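You operate a simulated robot arm through the tools that you are given. There is no shell and no other tool.

You are at the controls of a simulated robot arm. One attempt, no reset.

Task
Pack the P-618 and P-412 boxes in the Drosnek carton and shut it.
Fine: the cream boxes; fold both flaps down; leave the third box out. Set down upright: what you pick out.

It is judged by the outcome, as a careful person would: the job done as asked, and still so three seconds after it is handed in. It fails if anything else is knocked over, pushed out of place, dropped, spilled or broken. Flat cloth is picked up by pressing the open fingertips on it (5 to 10 N) and closing them slowly along it; thin cloth reads only 2 to 8 mm in the jaws.

Robot
A 6-joint arm with a two-finger gripper, fixed in place. Base frame: the origin is on the floor under the middle of its stand, x ahead of it, y to its left, z up; the work surface is at about z = 82. Units: cm, rad, N and s.
It reaches about 163.7 cm from its shoulder. Its first joint turns from -2.897 to 2.897 rad. Payload 3.43 kg.
The tool frame sits at the grasp point between the pads (the TCP): z along the fingers, y along the line on which they close. The tips reach 2 cm beyond it. The gripper opens to 19 cm; its body begins 24.8 cm behind the TCP.
Orientation is told as [roll, pitch, yaw] about the base's x, y, z axes, in that order, counted from this pose: with the fingers straight down and closing along the base's y, the tool's x points along the base's -x, its y along +y and its z along -z.

Tools
- The arm moves only by the tool arm_command. Its argument "series" is a list of rows, each a list of 7 numbers: the turn, a rotation vector about the tool's x, y, z in units of 120 degrees (1.0 is 120 degrees), then the shift along the tool's x, y, z in units of 200 mm (1.0 is 200 mm), then the gripper command, from -1 (fully open) to 1 (shut), values between in proportion. In form: [[rx, ry, rz, tx, ty, tz, jaw], ...]. A call has 1 to 20 rows; each row is the pose to reach, as a shift and turn from the pose commanded when the call began, along the tool's axes at that moment. A call with a number of a shift or a turn outside -1 to 1 is refused whole. Rows are played at 5 a second. More than 5 cm and 0.15 rad between two rows, or a gripper value outside its range, and nothing of the call is played. A pose out of reach is approached as far as the arm can. The call stops where the force on the tool passes 40 N (or 10 N more than at its start, if that is more) or the arm is blocked; 0.2 s more then pass. Each finger travels about 4.5 cm/s and halts on what it meets, pressing with about 37 N; the grip force reading is that of the motor and also rises with nothing between the fingers. The clock runs only during rows and for 0.2 s after the last one: add rows that repeat a pose to give the fingers time. It gives the time, the measured TCP pose, the force on the tool (base axes), the opening and the grip force at its end, in the units of the frame above (readings bear some noise), with the torque about the TCP (base axes, N m) and any sound that the robot's microphone picked up, and new pictures: "pictures" is both (left out), scene, wrist or none.
- Cameras (640 x 400 px; columns grow to the right, rows downward): "scene" is fixed at [22.03, -49.88, 166.49]; the picture's right is [0.97, -0.26, 0.00], its down [-0.15, -0.56, -0.81] and it looks along [0.21, 0.78, -0.58] (base axes); focal length 362 px, centre (320, 200). "wrist" rides on the gripper at [7, -0.8, -28.8] in the tool frame; the picture's right is [0.12, 0.99, 0.00], its down [-0.96, 0.12, -0.25] and it looks along [-0.25, 0.03, 0.97] (tool axes); focal length 261 px, centre (320, 200). There is no depth. A picture from a camera that has moved, and an enlarged one, comes with that camera's place and axes in the base frame and with its lens.
- raise_lower(by): slides the trunk up (or, below 0, down) by that many cm; the arm rides with it, the base frame stays. It gives what a move gives, with no picture.
- enlarge(camera, box): a new picture of the part [left, top, right, bottom] of that camera's present view, enlarged. No time passes.
- job_done(): hands the job in; it is judged then, once.

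Nothing tells you positions but the pictures and the camera data. Unless the task says otherwise, let go and move clear before handing in.

The tools are called after "Emit:" by a JSON object that holds its "api" and its "payload". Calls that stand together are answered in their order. arm_command: Moves the arm, as the interface text tells. Its arguments: {"type":"object","properties":{"series":{"type":"array","items":{"type":"array","items":{"type":"number"}}},"pictures":{"type":"string","enum":["both","scene","wrist","none"]}},"required":["series"]} The other tools are called the same way: raise_lower (by) moves the trunk up or down; enlarge (camera, box) takes an enlarged picture of a part of a camera's view; job_done () hands the job in.

At the start:

```text
time: 0.0
position: [53.92, 47.9, 123.75]
orientation: [-0.001, -0.001, 0.001]
ft_force: [0.8, 0.1, 0.0]
torque: [-0.04, 0.02, -0.01]
finger_gap: 19.01
finger_force: 0.0
trunk travel left (down, up): [-15.0, 9.0]
```

scene: 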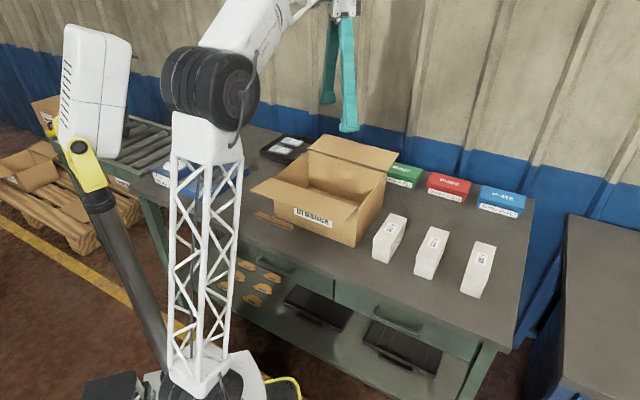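
wrist: 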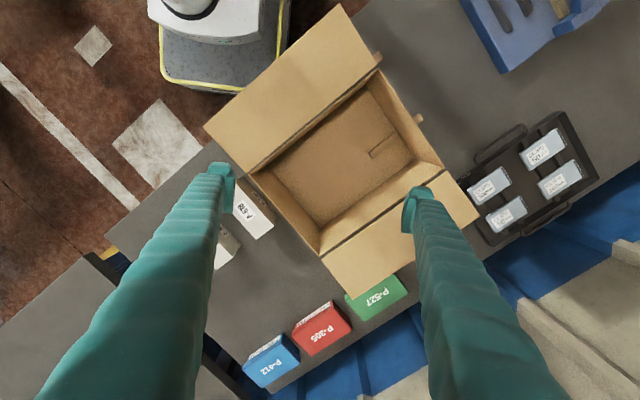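

I see an open carton on a bench, three cream boxes standing in front and to its right, and three coloured boxes (P-527, P-305, P-412) behind. I'll enlarge the views to read the labels before moving anything.

Emit:
{"api": "enlarge", "payload": {"camera": "scene", "box": [360, 150, 540, 310]}}

Emit:
{"api": "enlarge", "payload": {"camera": "scene", "box": [240, 120, 410, 250]}}

Emit:
{"api": "enlarge", "payload": {"camera": "wrist", "box": [190, 0, 480, 390]}}

```text
2.50 times, centred on (450, 230) of scene
camera zoom: at [22.03, -49.88, 166.49], right [0.97, -0.26, 0.0], down [-0.15, -0.56, -0.81], along [0.21, 0.78, -0.58], focal length 906 px, centre (-5, 125)
```

zoom: 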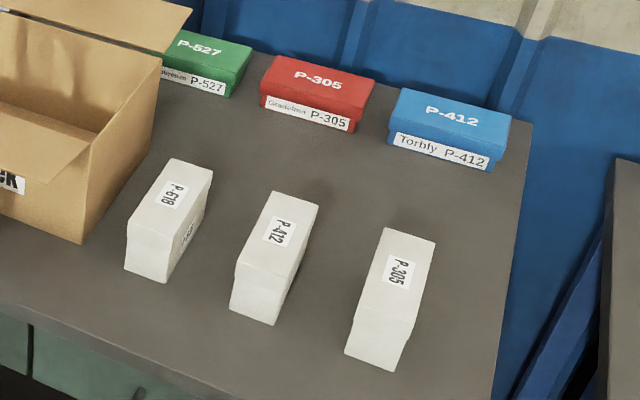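

```text
3.08 times, centred on (325, 185) of scene
camera zoom: at [22.03, -49.88, 166.49], right [0.97, -0.26, 0.0], down [-0.15, -0.56, -0.81], along [0.21, 0.78, -0.58], focal length 1115 px, centre (305, 246)
```

zoom: 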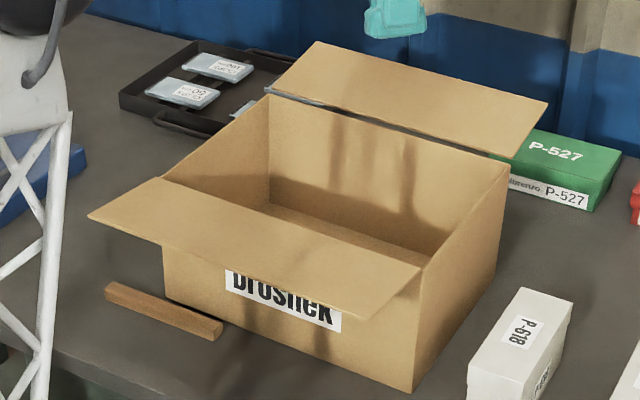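

```text
1.03 times, centred on (335, 195) of wrist (not enlarged: the box is as wide or as high as the picture)
camera zoom: at [46.77, 47.07, 152.6], right [-0.12, 0.99, 0.0], down [0.96, 0.12, 0.25], along [0.25, 0.03, -0.97], focal length 267 px, centre (305, 205)
```

zoom: 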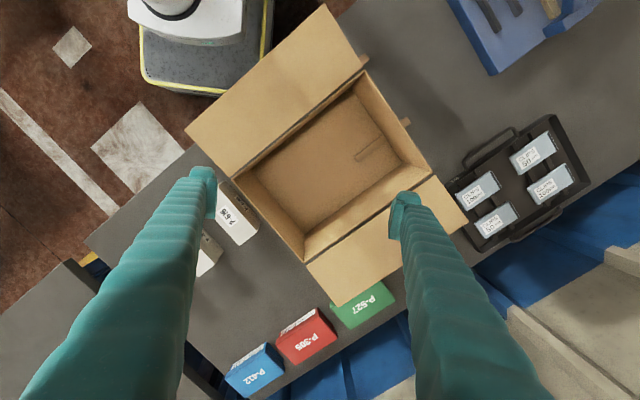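

Cream boxes from left to right read P-618, P-412 and P-305, so the third, P-305, stays out. I'll enlarge each one further to measure it, along with the carton.

Emit:
{"api": "enlarge", "payload": {"camera": "scene", "box": [364, 204, 414, 270]}}

Emit:
{"api": "enlarge", "payload": {"camera": "scene", "box": [405, 218, 455, 284]}}

Emit:
{"api": "enlarge", "payload": {"camera": "scene", "box": [452, 234, 502, 300]}}

Emit:
{"api": "enlarge", "payload": {"camera": "scene", "box": [245, 160, 335, 235]}}

Emit:
{"api": "enlarge", "payload": {"camera": "scene", "box": [320, 170, 400, 250]}}

Emit:
{"api": "enlarge", "payload": {"camera": "scene", "box": [300, 125, 400, 195]}}

Emit:
{"api": "enlarge", "payload": {"camera": "wrist", "box": [200, 0, 400, 150]}}

Emit:
{"api": "enlarge", "payload": {"camera": "wrist", "box": [200, 150, 360, 270]}}

Emit:
{"api": "enlarge", "payload": {"camera": "wrist", "box": [320, 60, 500, 200]}}

```text
6.06 times, centred on (389, 237) of scene
camera zoom: at [22.03, -49.88, 166.49], right [0.97, -0.26, 0.0], down [-0.15, -0.56, -0.81], along [0.21, 0.78, -0.58], focal length 2196 px, centre (-98, -24)
```

zoom: 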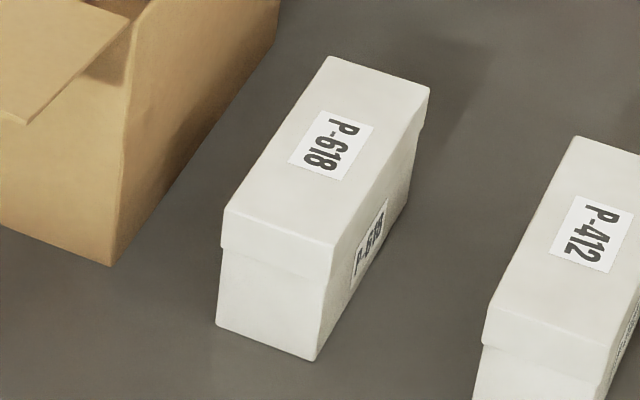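

```text
6.06 times, centred on (430, 251) of scene
camera zoom: at [22.03, -49.88, 166.49], right [0.97, -0.26, 0.0], down [-0.15, -0.56, -0.81], along [0.21, 0.78, -0.58], focal length 2196 px, centre (-347, -109)
```

zoom: 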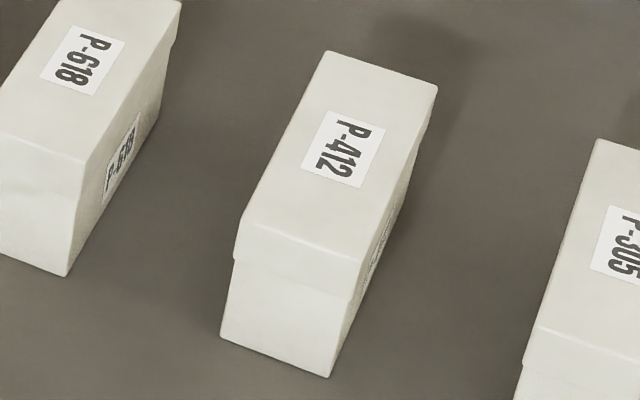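

```text
6.06 times, centred on (477, 267) of scene
camera zoom: at [22.03, -49.88, 166.49], right [0.97, -0.26, 0.0], down [-0.15, -0.56, -0.81], along [0.21, 0.78, -0.58], focal length 2196 px, centre (-632, -206)
```

zoom: 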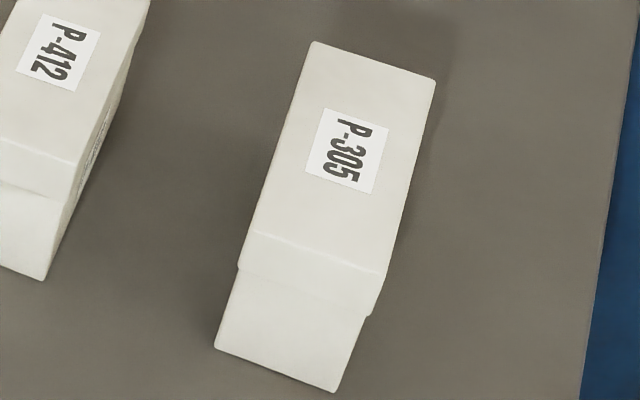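

```text
5.33 times, centred on (290, 198) of scene
camera zoom: at [22.03, -49.88, 166.49], right [0.97, -0.26, 0.0], down [-0.15, -0.56, -0.81], along [0.21, 0.78, -0.58], focal length 1932 px, centre (480, 213)
```

zoom: 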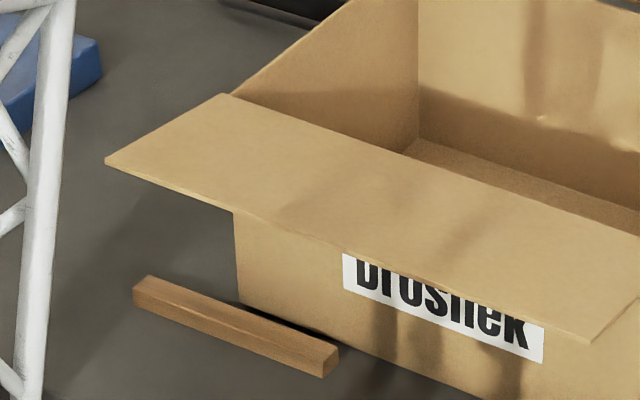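

```text
5.00 times, centred on (360, 210) of scene
camera zoom: at [22.03, -49.88, 166.49], right [0.97, -0.26, 0.0], down [-0.15, -0.56, -0.81], along [0.21, 0.78, -0.58], focal length 1811 px, centre (120, 150)
```

zoom: 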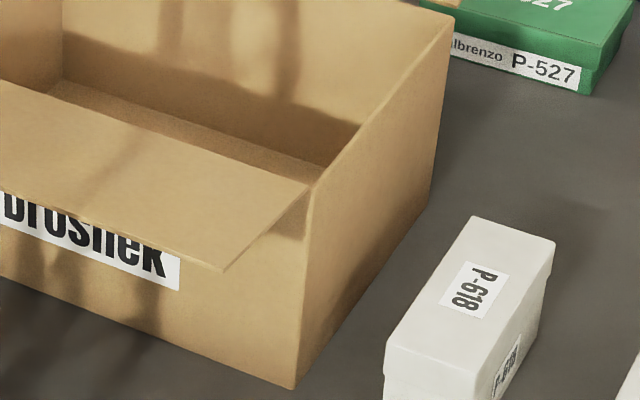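

```text
5.71 times, centred on (350, 160) of scene
camera zoom: at [22.03, -49.88, 166.49], right [0.97, -0.26, 0.0], down [-0.15, -0.56, -0.81], along [0.21, 0.78, -0.58], focal length 2070 px, centre (149, 429)
```

zoom: 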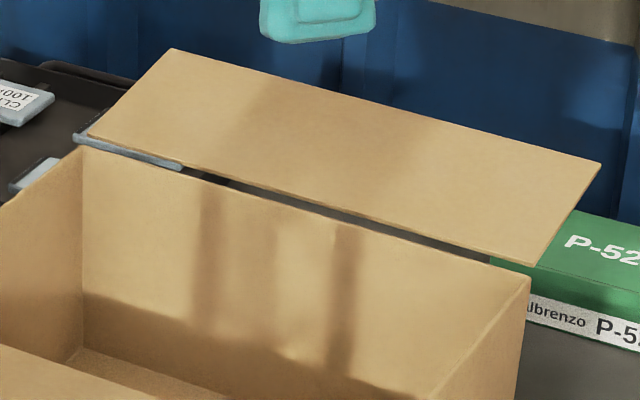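

```text
2.67 times, centred on (300, 75) of wrist
camera zoom: at [46.77, 47.07, 152.6], right [-0.12, 0.99, 0.0], down [0.96, 0.12, 0.25], along [0.25, 0.03, -0.97], focal length 695 px, centre (373, 533)
```

zoom: 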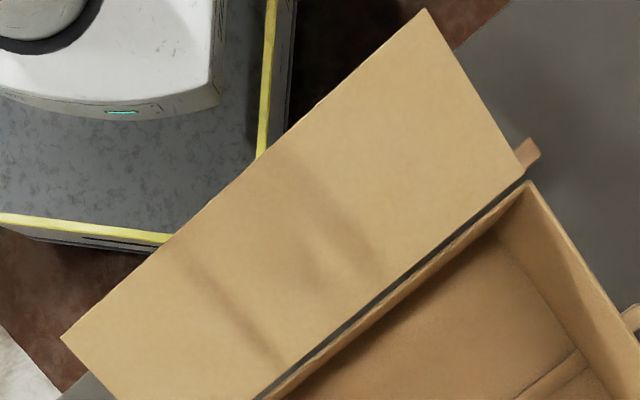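

```text
3.33 times, centred on (280, 210) of wrist
camera zoom: at [46.77, 47.07, 152.6], right [-0.12, 0.99, 0.0], down [0.96, 0.12, 0.25], along [0.25, 0.03, -0.97], focal length 869 px, centre (453, 167)
```

zoom: 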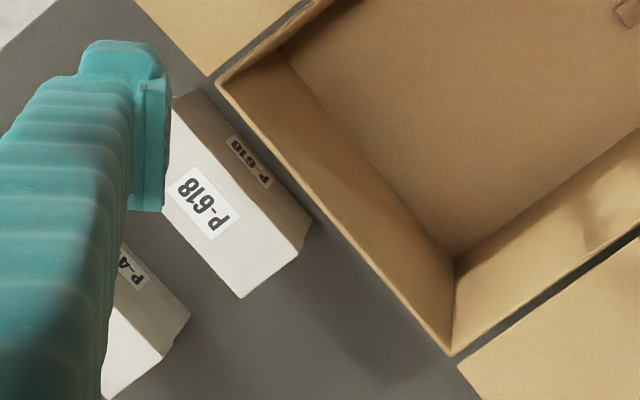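

```text
2.86 times, centred on (410, 130) of wrist
camera zoom: at [46.77, 47.07, 152.6], right [-0.12, 0.99, 0.0], down [0.96, 0.12, 0.25], along [0.25, 0.03, -0.97], focal length 745 px, centre (63, 400)
```

zoom: 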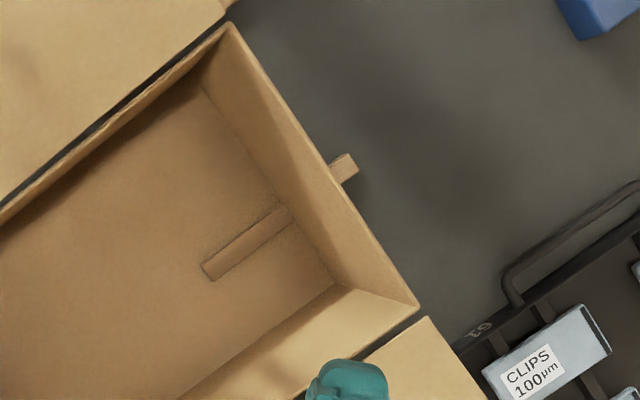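

I take the bench to be turned 45° to the base. The carton centre is near (53.4, 53.9) with its top at z≈99, the cream P-618 is near (67.7, 31.6) and the cream P-412 near (77.7, 21.5). I'll move above P-618 with the fingers closing across its width and look again.

Emit:
{"api": "arm_command", "payload": {"series": [[0, 0, -0.047, -0.086, -0.102, 0, -0.1], [0, 0, -0.094, -0.172, -0.204, 0, -0.1], [0, 0, -0.141, -0.259, -0.306, 0, -0.1], [0, 0, -0.188, -0.345, -0.408, 0, -0.1], [0, 0, -0.234, -0.431, -0.509, 0, -0.1], [0, 0, -0.281, -0.518, -0.611, 0, -0.1], [0, 0, -0.328, -0.604, -0.713, 0, -0.1], [0, 0, -0.375, -0.69, -0.815, 0, -0.1], [0, 0, -0.375, -0.69, -0.815, 0, -0.1]]}}

```text
time: 2.0
position: [67.6, 31.47, 123.72]
orientation: [-0.002, 0.001, 0.786]
ft_force: [0.8, -0.3, 0.1]
torque: [0.0, 0.0, -0.01]
finger_gap: 10.46
finger_force: 0.0
trunk travel left (down, up): [-15.0, 9.0]
camera wrist: at [63.26, 25.89, 152.52], right [-0.79, 0.62, 0.0], down [0.6, 0.76, 0.25], along [0.15, 0.19, -0.97], focal length 261 px, centre (320, 200)
```

scene: 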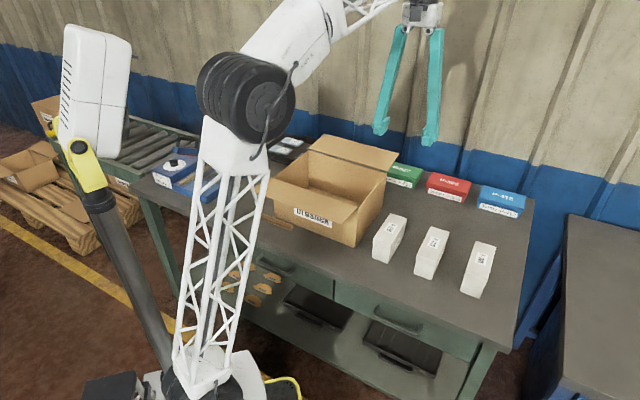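
wrist: 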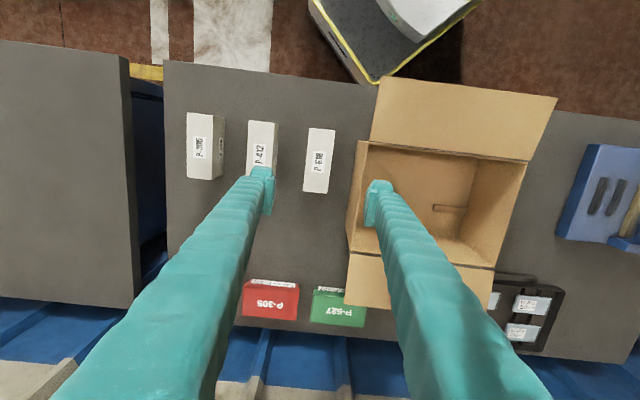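

The cream boxes line up with the view columns, so the 45° yaw is about right. I'll enlarge to check alignment and to see what lies inside the carton.

Emit:
{"api": "enlarge", "payload": {"camera": "wrist", "box": [280, 110, 380, 210]}}

Emit:
{"api": "enlarge", "payload": {"camera": "wrist", "box": [340, 60, 570, 320]}}

Emit:
{"api": "enlarge", "payload": {"camera": "wrist", "box": [410, 140, 550, 260]}}

Emit:
{"api": "enlarge", "payload": {"camera": "scene", "box": [240, 150, 330, 250]}}

Emit:
{"api": "enlarge", "payload": {"camera": "scene", "box": [370, 0, 450, 150]}}

```text
4.00 times, centred on (330, 160) of wrist
camera zoom: at [63.26, 25.89, 152.52], right [-0.79, 0.62, 0.0], down [0.6, 0.76, 0.25], along [0.15, 0.19, -0.97], focal length 1043 px, centre (280, 360)
```

zoom: 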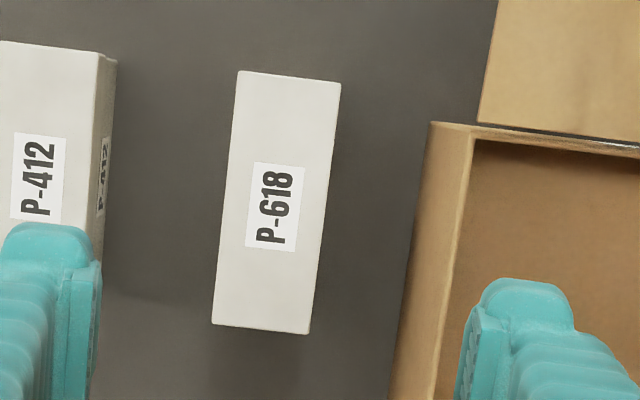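

```text
1.54 times, centred on (455, 190) of wrist
camera zoom: at [63.26, 25.89, 152.52], right [-0.79, 0.62, 0.0], down [0.6, 0.76, 0.25], along [0.15, 0.19, -0.97], focal length 401 px, centre (112, 215)
```

zoom: 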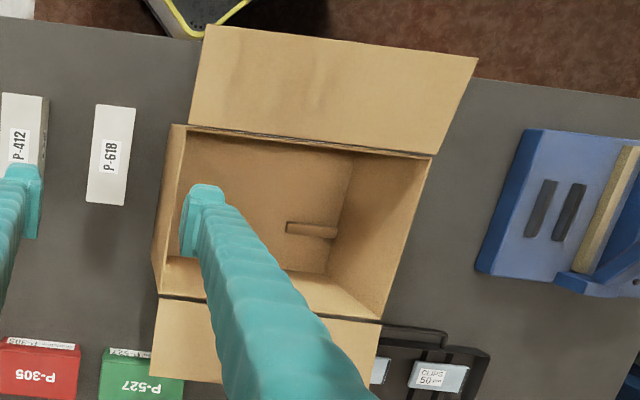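

```text
3.33 times, centred on (480, 200) of wrist
camera zoom: at [63.26, 25.89, 152.52], right [-0.79, 0.62, 0.0], down [0.6, 0.76, 0.25], along [0.15, 0.19, -0.97], focal length 869 px, centre (-213, 200)
```

zoom: 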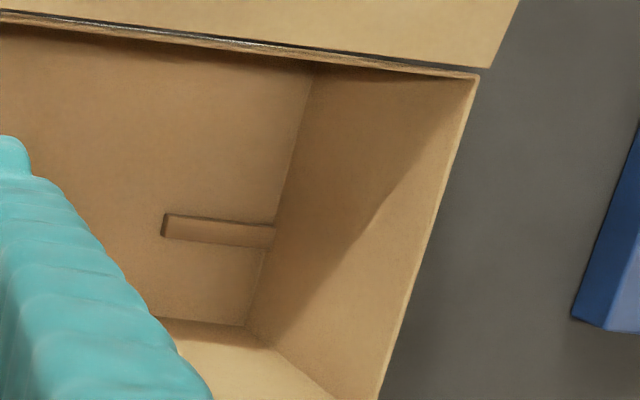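

```text
4.00 times, centred on (285, 200) of scene
camera zoom: at [22.03, -49.88, 166.49], right [0.97, -0.26, 0.0], down [-0.15, -0.56, -0.81], along [0.21, 0.78, -0.58], focal length 1449 px, centre (460, 200)
```

zoom: 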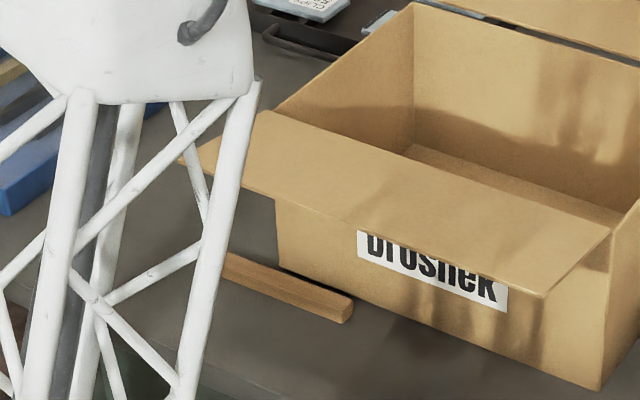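

```text
2.67 times, centred on (410, 75) of scene
camera zoom: at [22.03, -49.88, 166.49], right [0.97, -0.26, 0.0], down [-0.15, -0.56, -0.81], along [0.21, 0.78, -0.58], focal length 966 px, centre (80, 533)
```

zoom: 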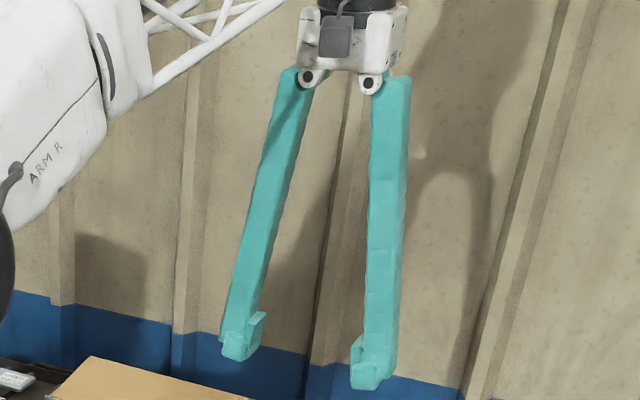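

The TCP is already over P-618 (my estimate is about (67.7, 31.3)), and the strip on the carton floor near its left wall should be avoided when placing. I'll narrow the jaws to about 9 cm and come down partway.

Emit:
{"api": "arm_command", "payload": {"series": [[0, 0, 0, 0, -0.01, 0.2, 0.03], [0, 0, 0, 0, -0.01, 0.4, 0.03], [0, 0, 0, 0, -0.01, 0.6, 0.03], [0, 0, 0, 0, -0.01, 0.8, 0.03], [0, 0, 0, 0, -0.01, 0.95, 0.03], [0, 0, 0, 0, -0.01, 1.0, 0.03], [0, 0, 0, 0, -0.01, 1.0, 0.03]]}}

```text
time: 3.6
position: [67.91, 31.4, 103.88]
orientation: [0.001, 0.0, 0.786]
ft_force: [0.1, -0.1, 0.0]
torque: [0.02, 0.02, 0.06]
finger_gap: 9.22
finger_force: 0.0
trunk travel left (down, up): [-15.0, 9.0]
camera wrist: at [63.47, 25.94, 132.66], right [-0.79, 0.62, 0.0], down [0.6, 0.76, 0.25], along [0.15, 0.19, -0.97], focal length 261 px, centre (320, 200)
```

scene: 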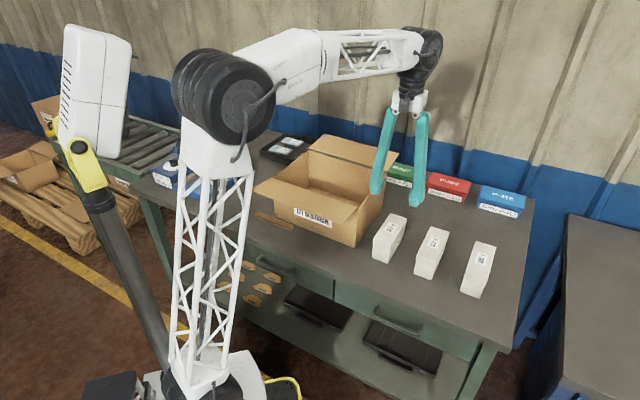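
wrist: 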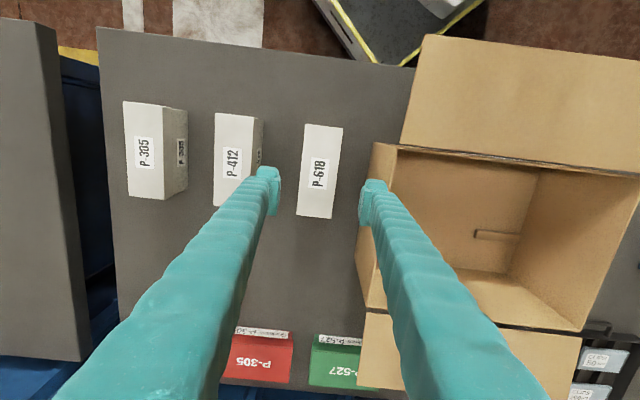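

The fingers straddle P-618 with even gaps, clear of the carton wall and P-412. I'll go down to mid-height of the box.

Emit:
{"api": "arm_command", "payload": {"series": [[0, 0, 0, 0.01, 0, 0.2, 0.03], [0, 0, 0, 0.01, 0, 0.4, 0.03], [0, 0, 0, 0.01, 0, 0.6, 0.03], [0, 0, 0, 0.01, 0, 0.75, 0.03], [0, 0, 0, 0.01, 0, 0.85, 0.03], [0, 0, 0, 0.01, 0, 0.89, 0.03], [0, 0, 0, 0.01, 0, 0.89, 0.03]]}}

```text
time: 5.2
position: [67.57, 31.08, 86.02]
orientation: [0.0, 0.0, 0.784]
ft_force: [0.3, 0.0, -0.2]
torque: [-0.01, 0.0, 0.0]
finger_gap: 9.2
finger_force: 0.0
trunk travel left (down, up): [-15.0, 9.0]
camera wrist: at [63.2, 25.66, 114.8], right [-0.79, 0.62, 0.0], down [0.6, 0.76, 0.25], along [0.15, 0.19, -0.97], focal length 261 px, centre (320, 200)
```

scene: 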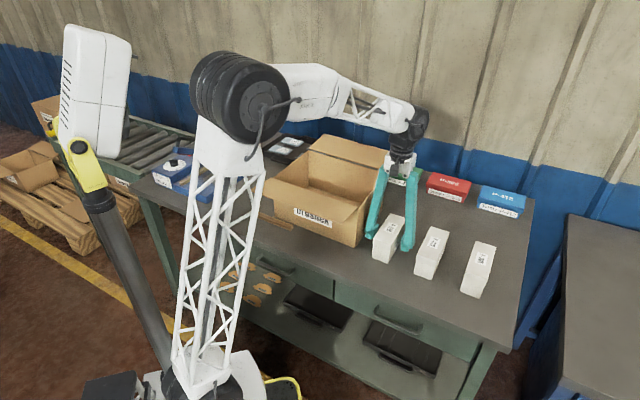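
wrist: 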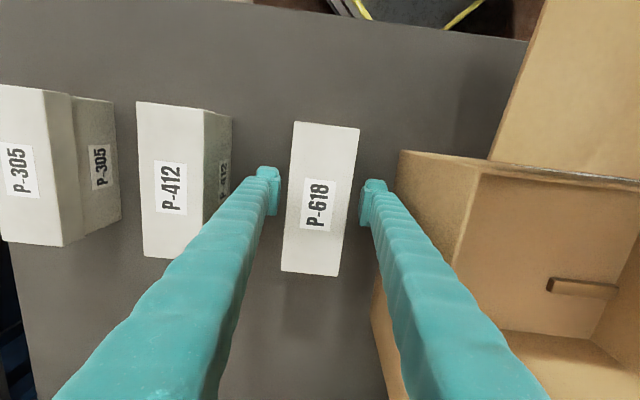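

The fingers are down on both sides of P-618 at mid-height. I'll close on it.

Emit:
{"api": "arm_command", "payload": {"series": [[0, 0, 0, 0, 0, 0, 0.3], [0, 0, 0, 0, 0, 0, 0.5], [0, 0, 0, 0, 0, 0, 0.7], [0, 0, 0, 0, 0, 0, 0.9], [0, 0, 0, 0, 0, 0, 1.0], [0, 0, 0, 0, 0, 0, 1.0]]}}

```text
time: 6.6
position: [67.5, 31.18, 85.98]
orientation: [0.0, -0.001, 0.786]
ft_force: [1.3, -0.6, 1.2]
torque: [0.0, 0.02, -0.01]
finger_gap: 6.0
finger_force: 36.8
trunk travel left (down, up): [-15.0, 9.0]
camera wrist: at [63.21, 25.65, 114.82], right [-0.79, 0.62, 0.0], down [0.6, 0.76, 0.25], along [0.15, 0.19, -0.97], focal length 261 px, centre (320, 200)
```

scene: 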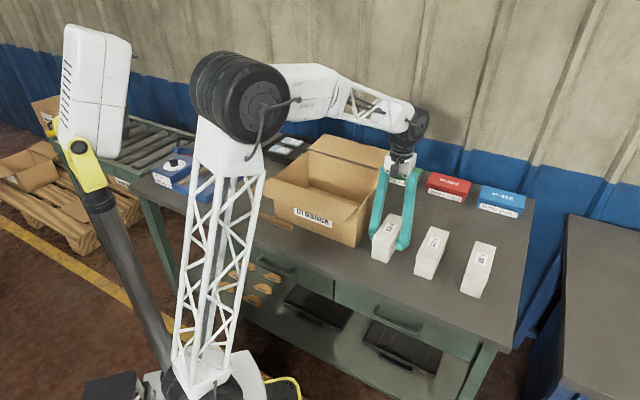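
wrist: 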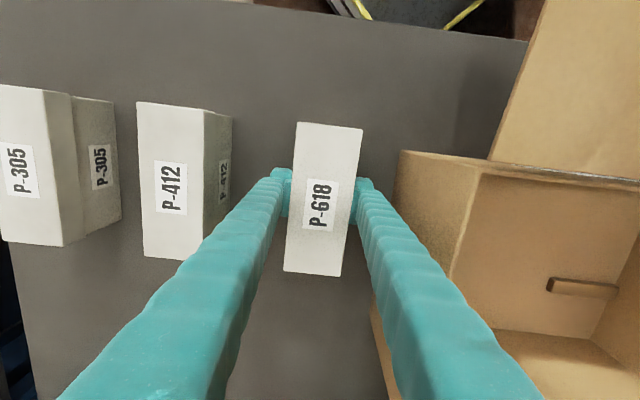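

P-618 is held at a 6.0 cm gap. I'll lift it straight up to clear the carton wall.

Emit:
{"api": "arm_command", "payload": {"series": [[0, 0, 0, 0, 0, -0.03, 1.0], [0, 0, 0, 0, 0, -0.1, 1.0], [0, 0, 0, 0, 0, -0.25, 1.0], [0, 0, 0, 0, 0, -0.4, 1.0], [0, 0, 0, 0, 0, -0.55, 1.0], [0, 0, 0, 0, 0, -0.7, 1.0], [0, 0, 0, 0, 0, -0.85, 1.0], [0, 0, 0, 0, 0, -0.95, 1.0], [0, 0, 0, 0, 0, -1.0, 1.0], [0, 0, 0, 0, 0, -1.0, 1.0]]}}

```text
time: 8.8
position: [67.5, 31.12, 106.02]
orientation: [0.0, 0.001, 0.784]
ft_force: [0.1, 0.0, -2.7]
torque: [0.0, -0.02, -0.01]
finger_gap: 5.9
finger_force: 36.8
trunk travel left (down, up): [-15.0, 9.0]
camera wrist: at [63.17, 25.62, 134.82], right [-0.79, 0.62, 0.0], down [0.6, 0.76, 0.25], along [0.15, 0.19, -0.97], focal length 261 px, centre (320, 200)
```

scene: 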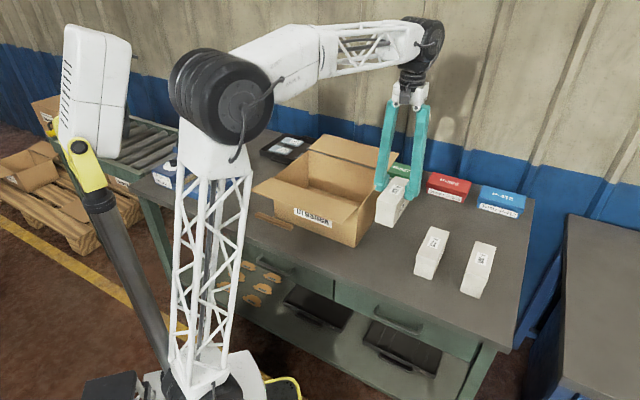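
wrist: 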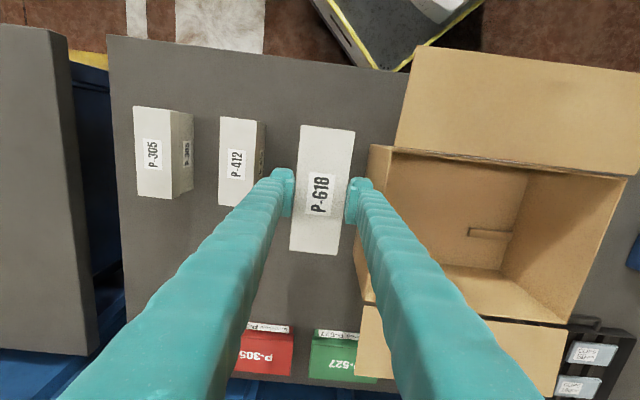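

The box lifted cleanly and is light, at about 2.8 N. I'll carry it over the right wall to its spot inside the carton, right of centre and away from the floor strip.

Emit:
{"api": "arm_command", "payload": {"series": [[0, 0, 0, -0.02, 0.03, -0.1, 1.0], [0, 0, 0, -0.06, 0.15, -0.12, 1.0], [0, 0, 0, -0.12, 0.33, -0.12, 1.0], [0, 0, 0, -0.18, 0.51, -0.12, 1.0], [0, 0, 0, -0.24, 0.69, -0.12, 1.0], [0, 0, 0, -0.28, 0.84, -0.12, 1.0], [0, 0, 0, -0.3, 0.92, -0.12, 1.0], [0, 0, 0, -0.3, 0.92, -0.12, 1.0]]}}

```text
time: 10.6
position: [58.91, 48.48, 108.38]
orientation: [0.0, 0.0, 0.786]
ft_force: [-0.6, -0.6, -2.1]
torque: [0.03, 0.0, 0.01]
finger_gap: 5.89
finger_force: 37.1
trunk travel left (down, up): [-15.0, 9.0]
camera wrist: at [54.54, 42.86, 137.21], right [-0.79, 0.62, 0.0], down [0.6, 0.76, 0.25], along [0.15, 0.19, -0.97], focal length 261 px, centre (320, 200)
```

scene: 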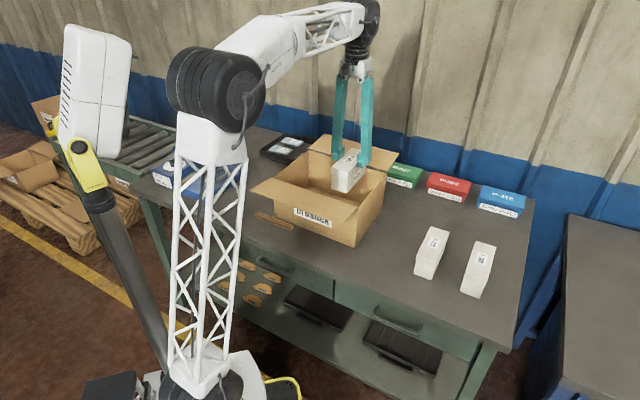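
wrist: 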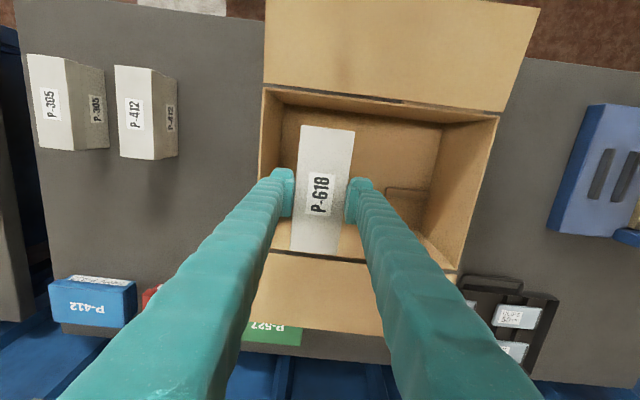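

P-618 hangs over the carton interior. I'll check the interior and wall clearances before lowering it.

Emit:
{"api": "enlarge", "payload": {"camera": "wrist", "box": [250, 80, 510, 290]}}

Emit:
{"api": "enlarge", "payload": {"camera": "scene", "box": [290, 120, 400, 220]}}

```text
1.90 times, centred on (380, 185) of wrist
camera zoom: at [54.54, 42.86, 137.21], right [-0.79, 0.62, 0.0], down [0.6, 0.76, 0.25], along [0.15, 0.19, -0.97], focal length 496 px, centre (206, 229)
```

zoom: 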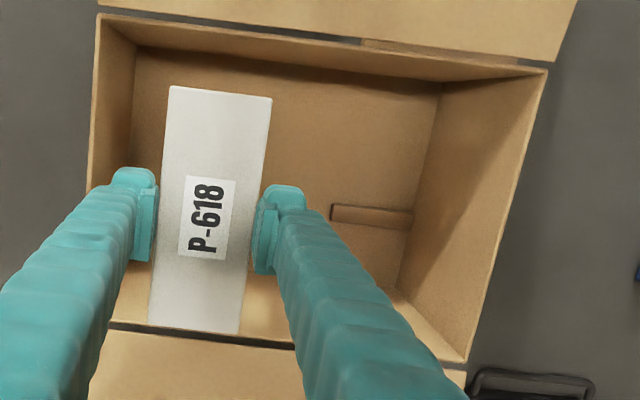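

```text
4.00 times, centred on (345, 170) of scene
camera zoom: at [22.03, -49.88, 166.49], right [0.97, -0.26, 0.0], down [-0.15, -0.56, -0.81], along [0.21, 0.78, -0.58], focal length 1449 px, centre (220, 320)
```

zoom: 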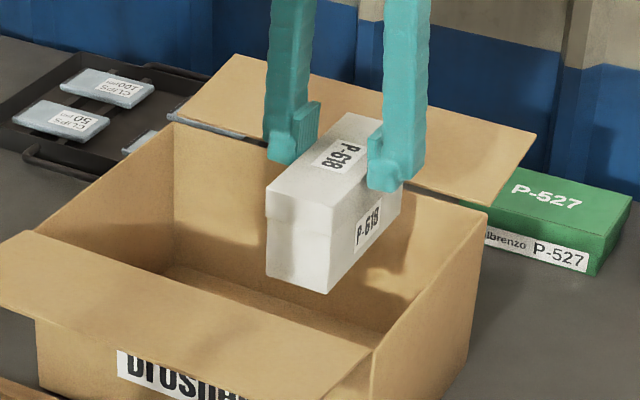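

Clearances look good on all sides. I'll lower the box into the carton, stopping short of the floor first.

Emit:
{"api": "arm_command", "payload": {"series": [[0, 0, 0, 0, 0, 0.1, 1.0], [0, 0, 0, 0, 0, 0.25, 1.0], [0, 0, 0, 0, 0, 0.4, 1.0], [0, 0, 0, 0, 0, 0.55, 1.0], [0, 0, 0, 0, 0, 0.7, 1.0], [0, 0, 0, 0, 0, 0.83, 1.0], [0, 0, 0, 0, 0, 0.92, 1.0], [0, 0, 0, 0, 0, 0.97, 1.0], [0, 0, 0, 0, 0, 0.97, 1.0]]}}

```text
time: 12.1
position: [58.83, 48.64, 91.64]
orientation: [-0.002, -0.003, 0.786]
ft_force: [-5.3, -0.4, 11.8]
torque: [-0.3, -0.13, -0.12]
finger_gap: 0.0
finger_force: 34.1
trunk travel left (down, up): [-15.0, 9.0]
stopped in row 7: the force on the tool passed its limit at 50 N (the readings are from after the stop); the commanded pose is now the measured one
camera wrist: at [54.42, 42.97, 120.55], right [-0.79, 0.62, 0.0], down [0.6, 0.76, 0.25], along [0.16, 0.2, -0.97], focal length 261 px, centre (320, 200)
```

scene: 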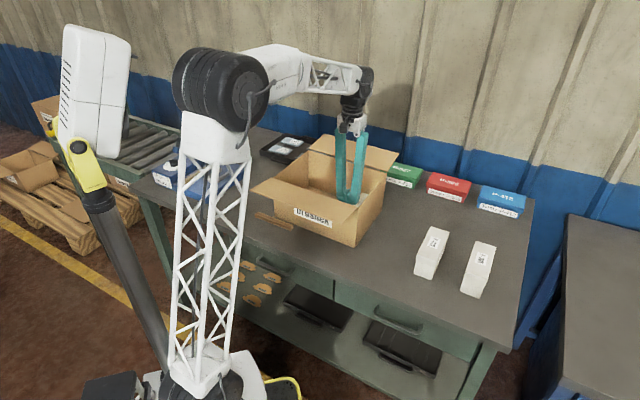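
wrist: 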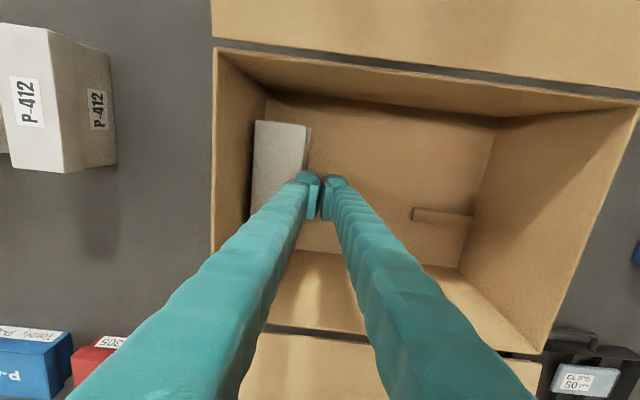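

The lowering stopped on a contact and the fingers are now shut with P-618 out of the grip, lying to their right side in the carton. I'll look closely before doing anything else.

Emit:
{"api": "enlarge", "payload": {"camera": "wrist", "box": [200, 40, 400, 270]}}

Emit:
{"api": "enlarge", "payload": {"camera": "scene", "box": [300, 130, 400, 220]}}

Emit:
{"api": "enlarge", "payload": {"camera": "wrist", "box": [240, 110, 340, 210]}}

Emit:
{"api": "enlarge", "payload": {"camera": "scene", "box": [240, 120, 420, 260]}}

```text
1.74 times, centred on (300, 155) of wrist
camera zoom: at [54.42, 42.97, 120.55], right [-0.79, 0.62, 0.0], down [0.6, 0.76, 0.25], along [0.16, 0.2, -0.97], focal length 453 px, centre (355, 278)
```

zoom: 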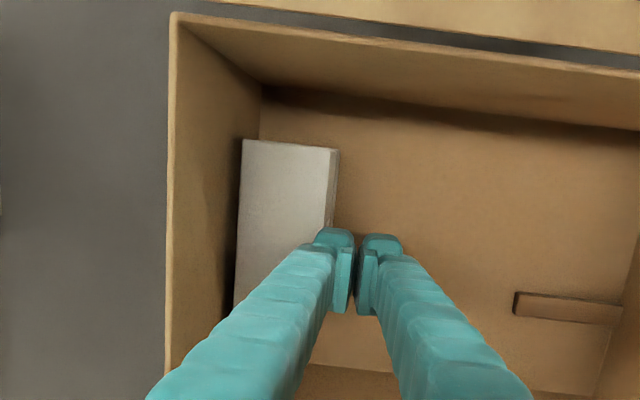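

```text
4.44 times, centred on (350, 175) of scene
camera zoom: at [22.03, -49.88, 166.49], right [0.97, -0.26, 0.0], down [-0.15, -0.56, -0.81], along [0.21, 0.78, -0.58], focal length 1610 px, centre (187, 311)
```

zoom: 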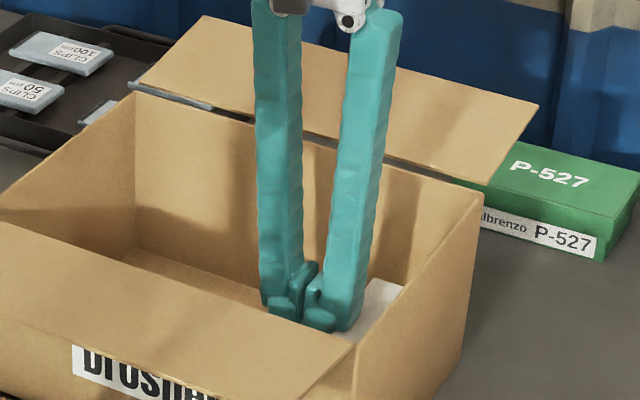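

```text
4.00 times, centred on (290, 160) of wrist
camera zoom: at [54.42, 42.97, 120.55], right [-0.79, 0.62, 0.0], down [0.6, 0.76, 0.25], along [0.16, 0.2, -0.97], focal length 1043 px, centre (440, 360)
```

zoom: 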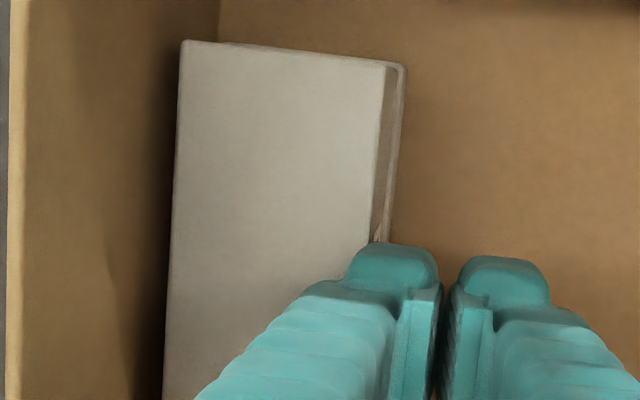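

```text
2.86 times, centred on (330, 190) of scene
camera zoom: at [22.03, -49.88, 166.49], right [0.97, -0.26, 0.0], down [-0.15, -0.56, -0.81], along [0.21, 0.78, -0.58], focal length 1035 px, centre (291, 229)
```

zoom: 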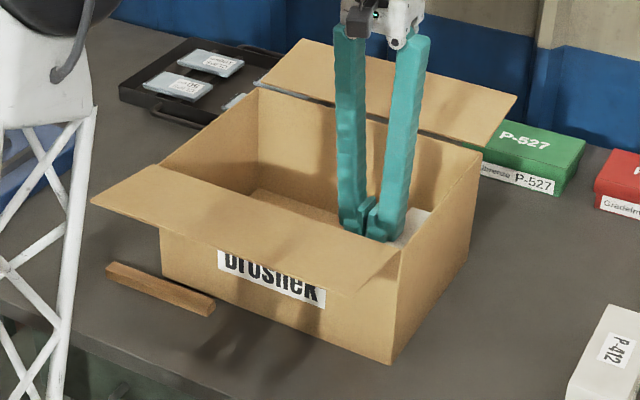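

P-618 seems to have slipped out during the descent; it now sits against the carton's right wall, with its attitude unclear. I'll raise the closed fingers straight up for a clear view from above.

Emit:
{"api": "arm_command", "payload": {"series": [[0, 0, 0, 0, 0, -0.05, 1.0], [0, 0, 0, 0, 0, -0.15, 1.0], [0, 0, 0, 0, 0, -0.3, 1.0], [0, 0, 0, 0, 0, -0.5, 1.0], [0, 0, 0, 0, 0, -0.7, 1.0], [0, 0, 0, 0, 0, -0.9, 1.0], [0, 0, 0, 0, 0, -1.0, 1.0], [0, 0, 0, 0, 0, -1.0, 1.0]]}}

```text
time: 13.9
position: [58.89, 48.74, 111.56]
orientation: [0.0, -0.006, 0.785]
ft_force: [0.7, 0.4, -0.2]
torque: [-0.02, 0.0, 0.04]
finger_gap: 0.01
finger_force: 34.0
trunk travel left (down, up): [-15.0, 9.0]
camera wrist: at [54.43, 43.09, 140.28], right [-0.79, 0.62, 0.0], down [0.6, 0.76, 0.25], along [0.15, 0.2, -0.97], focal length 261 px, centre (320, 200)
```

scene: 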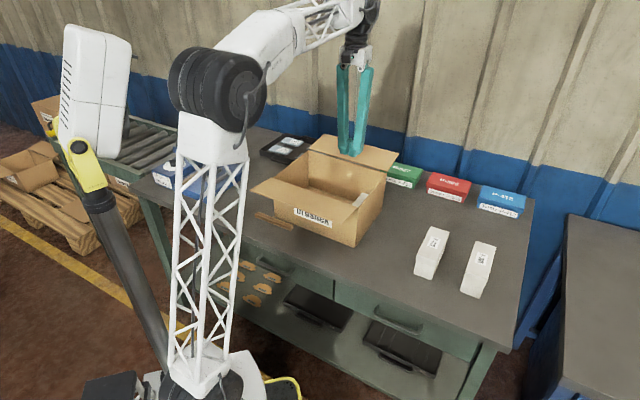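
wrist: 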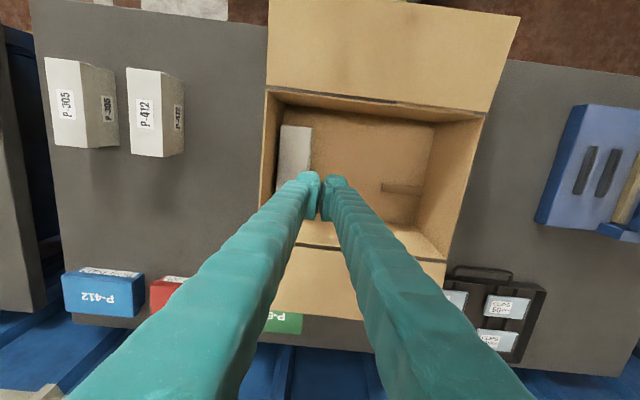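

The fingers hide most of the box from this angle. I'll shift back and to the left, away from it, for a clear view.

Emit:
{"api": "arm_command", "payload": {"series": [[0, 0, 0, -0.1, 0.1, -0.05, 1.0], [0, 0, 0, -0.2, 0.2, -0.1, 1.0], [0, 0, 0, -0.3, 0.3, -0.15, 1.0], [0, 0, 0, -0.4, 0.4, -0.2, 1.0], [0, 0, 0, -0.4, 0.4, -0.2, 1.0]]}}

Emit:
{"api": "enlarge", "payload": {"camera": "wrist", "box": [200, 20, 480, 250]}}

Emit:
{"api": "enlarge", "payload": {"camera": "scene", "box": [330, 140, 400, 200]}}

```text
time: 15.1
position: [58.96, 59.95, 115.27]
orientation: [-0.001, -0.002, 0.787]
ft_force: [-0.4, 0.5, 0.4]
torque: [-0.02, 0.01, -0.03]
finger_gap: 0.02
finger_force: 34.2
trunk travel left (down, up): [-15.0, 9.0]
camera wrist: at [54.53, 54.34, 144.12], right [-0.79, 0.62, 0.0], down [0.6, 0.76, 0.25], along [0.15, 0.2, -0.97], focal length 261 px, centre (320, 200)
```

scene: 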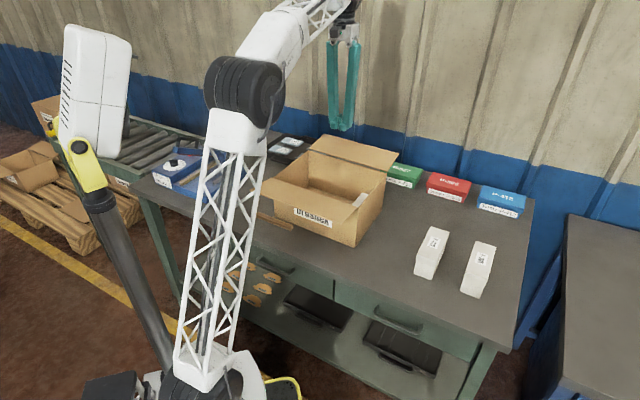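
wrist: 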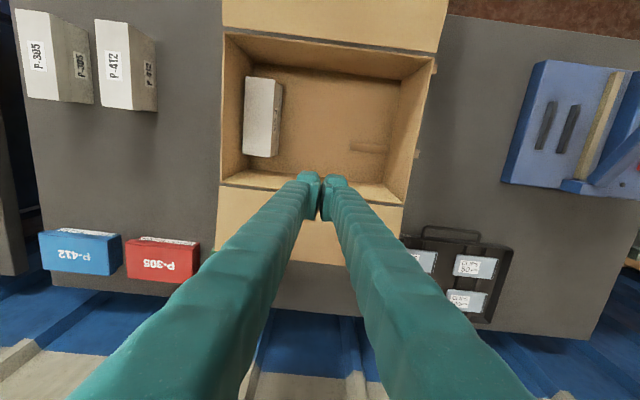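

```text
1.74 times, centred on (340, 135) of wrist
camera zoom: at [54.53, 54.34, 144.12], right [-0.79, 0.62, 0.0], down [0.6, 0.76, 0.25], along [0.15, 0.2, -0.97], focal length 453 px, centre (285, 313)
```

zoom: 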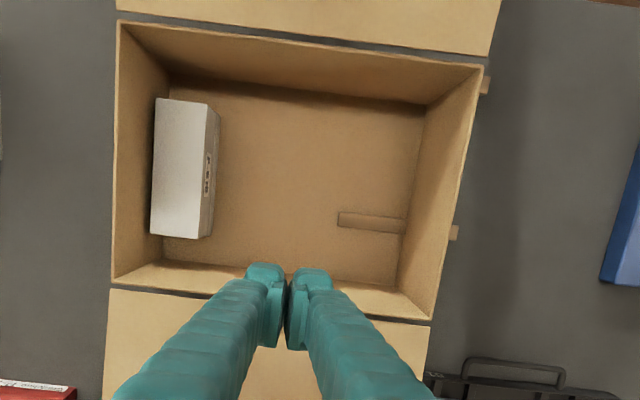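

```text
6.67 times, centred on (365, 170) of scene
camera zoom: at [22.03, -49.88, 166.49], right [0.97, -0.26, 0.0], down [-0.15, -0.56, -0.81], along [0.21, 0.78, -0.58], focal length 2415 px, centre (20, 400)
```

zoom: 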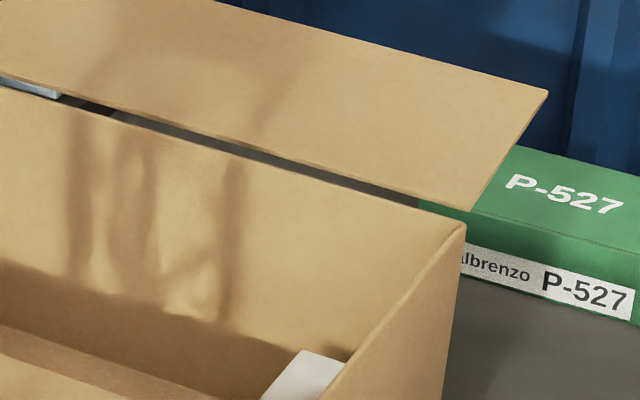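

Now the box shows fully. I'll enlarge it to see which face is up.

Emit:
{"api": "enlarge", "payload": {"camera": "wrist", "box": [225, 60, 305, 170]}}

Emit:
{"api": "enlarge", "payload": {"camera": "wrist", "box": [340, 40, 450, 190]}}

```text
3.64 times, centred on (265, 115) of wrist
camera zoom: at [54.53, 54.34, 144.12], right [-0.79, 0.62, 0.0], down [0.6, 0.76, 0.25], along [0.15, 0.2, -0.97], focal length 948 px, centre (520, 509)
```

zoom: 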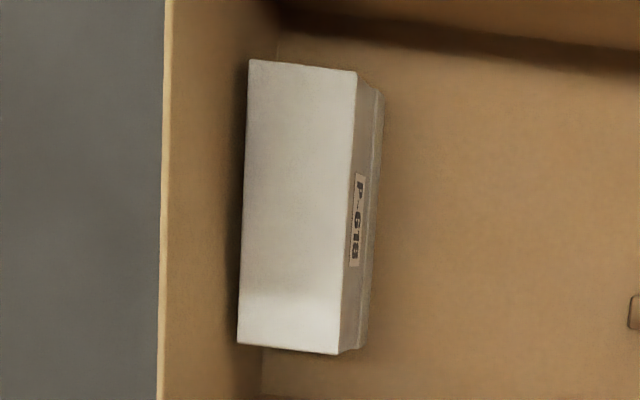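

```text
2.67 times, centred on (395, 115) of wrist
camera zoom: at [54.53, 54.34, 144.12], right [-0.79, 0.62, 0.0], down [0.6, 0.76, 0.25], along [0.15, 0.2, -0.97], focal length 695 px, centre (120, 427)
```

zoom: 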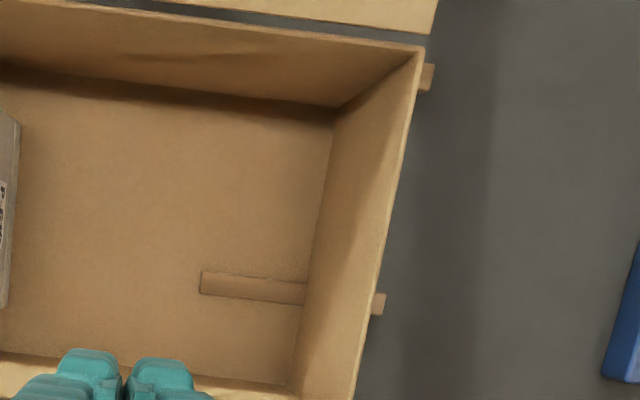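

P-618 has ended upside down against the right wall, with its plain bottom up and its lid edge at the bottom, so I must take it out and turn it over. A finger won't fit between it and the wall, so I'll turn the gripper 90° to take it by its two ends, which have about 4 cm of room each. I'll hover first to check.

Emit:
{"api": "arm_command", "payload": {"series": [[0, 0, 0.0625, 0.034, -0.055, 0, 0.5], [0, 0, 0.125, 0.068, -0.11, 0, 0.2], [0, 0, 0.1875, 0.102, -0.166, 0, -0.1], [0, 0, 0.25, 0.137, -0.221, 0, -0.4], [0, 0, 0.3125, 0.171, -0.276, 0, -0.7], [0, 0, 0.375, 0.205, -0.331, 0, -0.7], [0, 0, 0.4375, 0.239, -0.386, 0, -0.7], [0, 0, 0.5, 0.273, -0.442, 0, -0.7], [0, 0, 0.5625, 0.307, -0.497, 0, -0.7], [0, 0, 0.625, 0.342, -0.552, 0, -0.7], [0, 0, 0.6875, 0.376, -0.607, 0, -0.7], [0, 0, 0.75, 0.41, -0.6625, 0, -0.7], [0, 0, 0.75, 0.41, -0.6625, 0, -0.7]]}}

```text
time: 17.9
position: [62.51, 44.65, 115.75]
orientation: [0.002, -0.002, -0.786]
ft_force: [0.3, -0.2, 0.4]
torque: [-0.02, -0.02, 0.02]
finger_gap: 16.17
finger_force: 0.1
trunk travel left (down, up): [-15.0, 9.0]
camera wrist: at [56.81, 49.01, 144.52], right [0.62, 0.79, 0.0], down [0.76, -0.6, 0.25], along [0.2, -0.15, -0.97], focal length 261 px, centre (320, 200)
```

scene: 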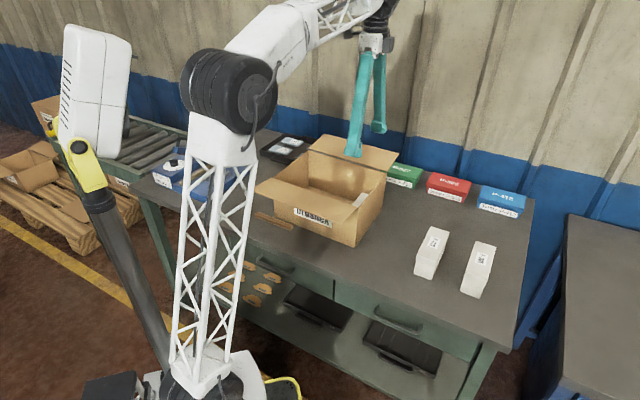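
wrist: 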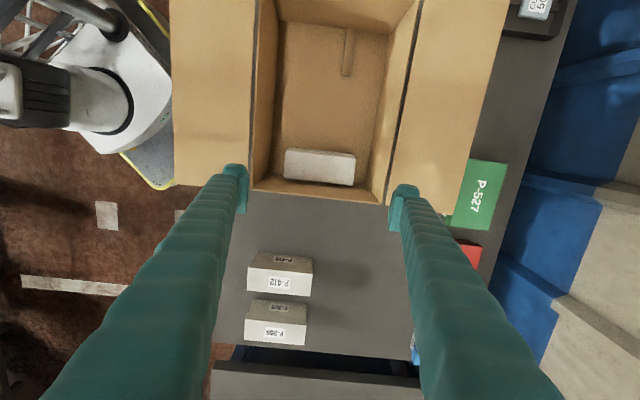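

The jaws are at 16.2 cm over the box ends. I'll lower until the tips are just above the carton rim and check the gaps.

Emit:
{"api": "arm_command", "payload": {"series": [[0, 0, 0, 0, 0, 0.1, -0.7], [0, 0, 0, 0, 0, 0.25, -0.7], [0, 0, 0, 0, 0, 0.4, -0.7], [0, 0, 0, 0, 0, 0.55, -0.7], [0, 0, 0, 0, 0, 0.65, -0.7], [0, 0, 0, 0, 0, 0.65, -0.7]]}}

Emit:
{"api": "enlarge", "payload": {"camera": "wrist", "box": [200, 80, 440, 230]}}

Emit:
{"api": "enlarge", "payload": {"camera": "scene", "box": [320, 100, 420, 190]}}

```text
time: 19.3
position: [62.44, 44.53, 102.72]
orientation: [0.001, 0.001, -0.785]
ft_force: [0.6, -0.5, -0.1]
torque: [0.0, 0.01, 0.01]
finger_gap: 16.13
finger_force: 0.0
trunk travel left (down, up): [-15.0, 9.0]
camera wrist: at [56.86, 48.9, 131.56], right [0.62, 0.79, 0.0], down [0.76, -0.6, 0.25], along [0.2, -0.15, -0.97], focal length 261 px, centre (320, 200)
```

scene: 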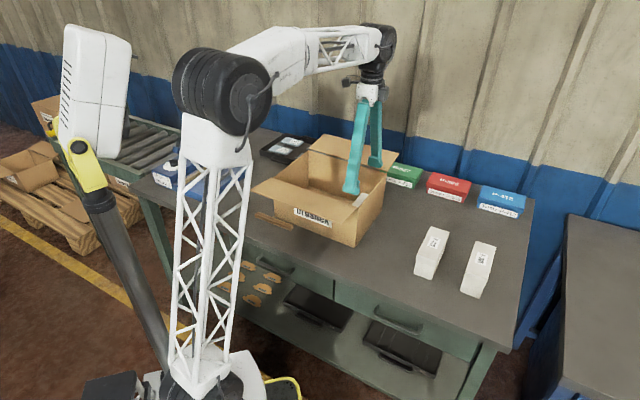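
wrist: 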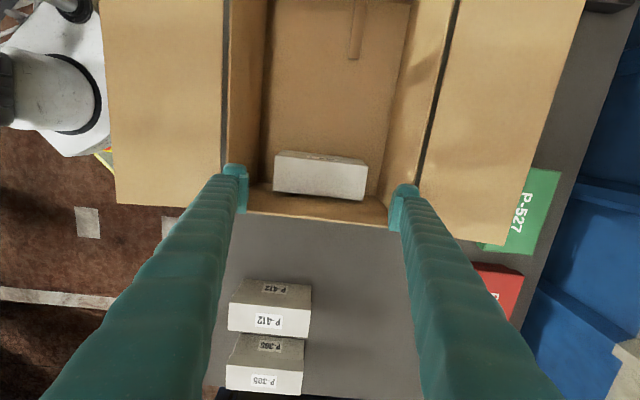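

```text
2.67 times, centred on (320, 155) of wrist
camera zoom: at [56.86, 48.9, 131.56], right [0.62, 0.79, 0.0], down [0.76, -0.6, 0.25], along [0.2, -0.15, -0.97], focal length 695 px, centre (320, 320)
```

zoom: 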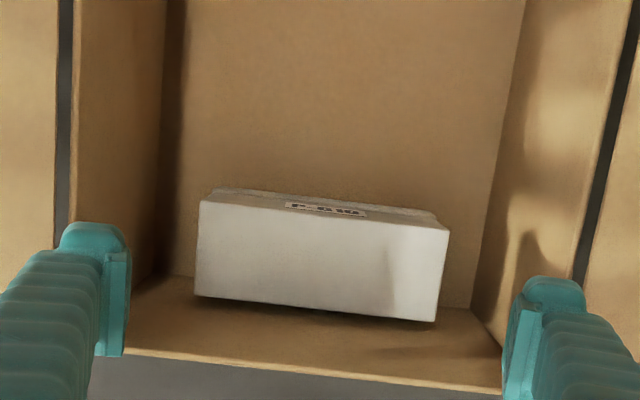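

```text
4.44 times, centred on (370, 145) of scene
camera zoom: at [22.03, -49.88, 166.49], right [0.97, -0.26, 0.0], down [-0.15, -0.56, -0.81], along [0.21, 0.78, -0.58], focal length 1610 px, centre (98, 444)
```

zoom: 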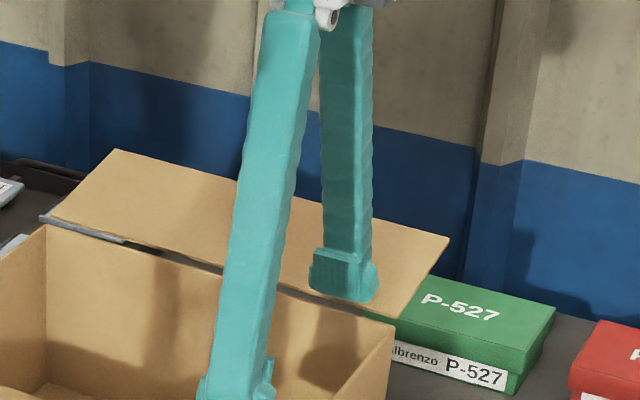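

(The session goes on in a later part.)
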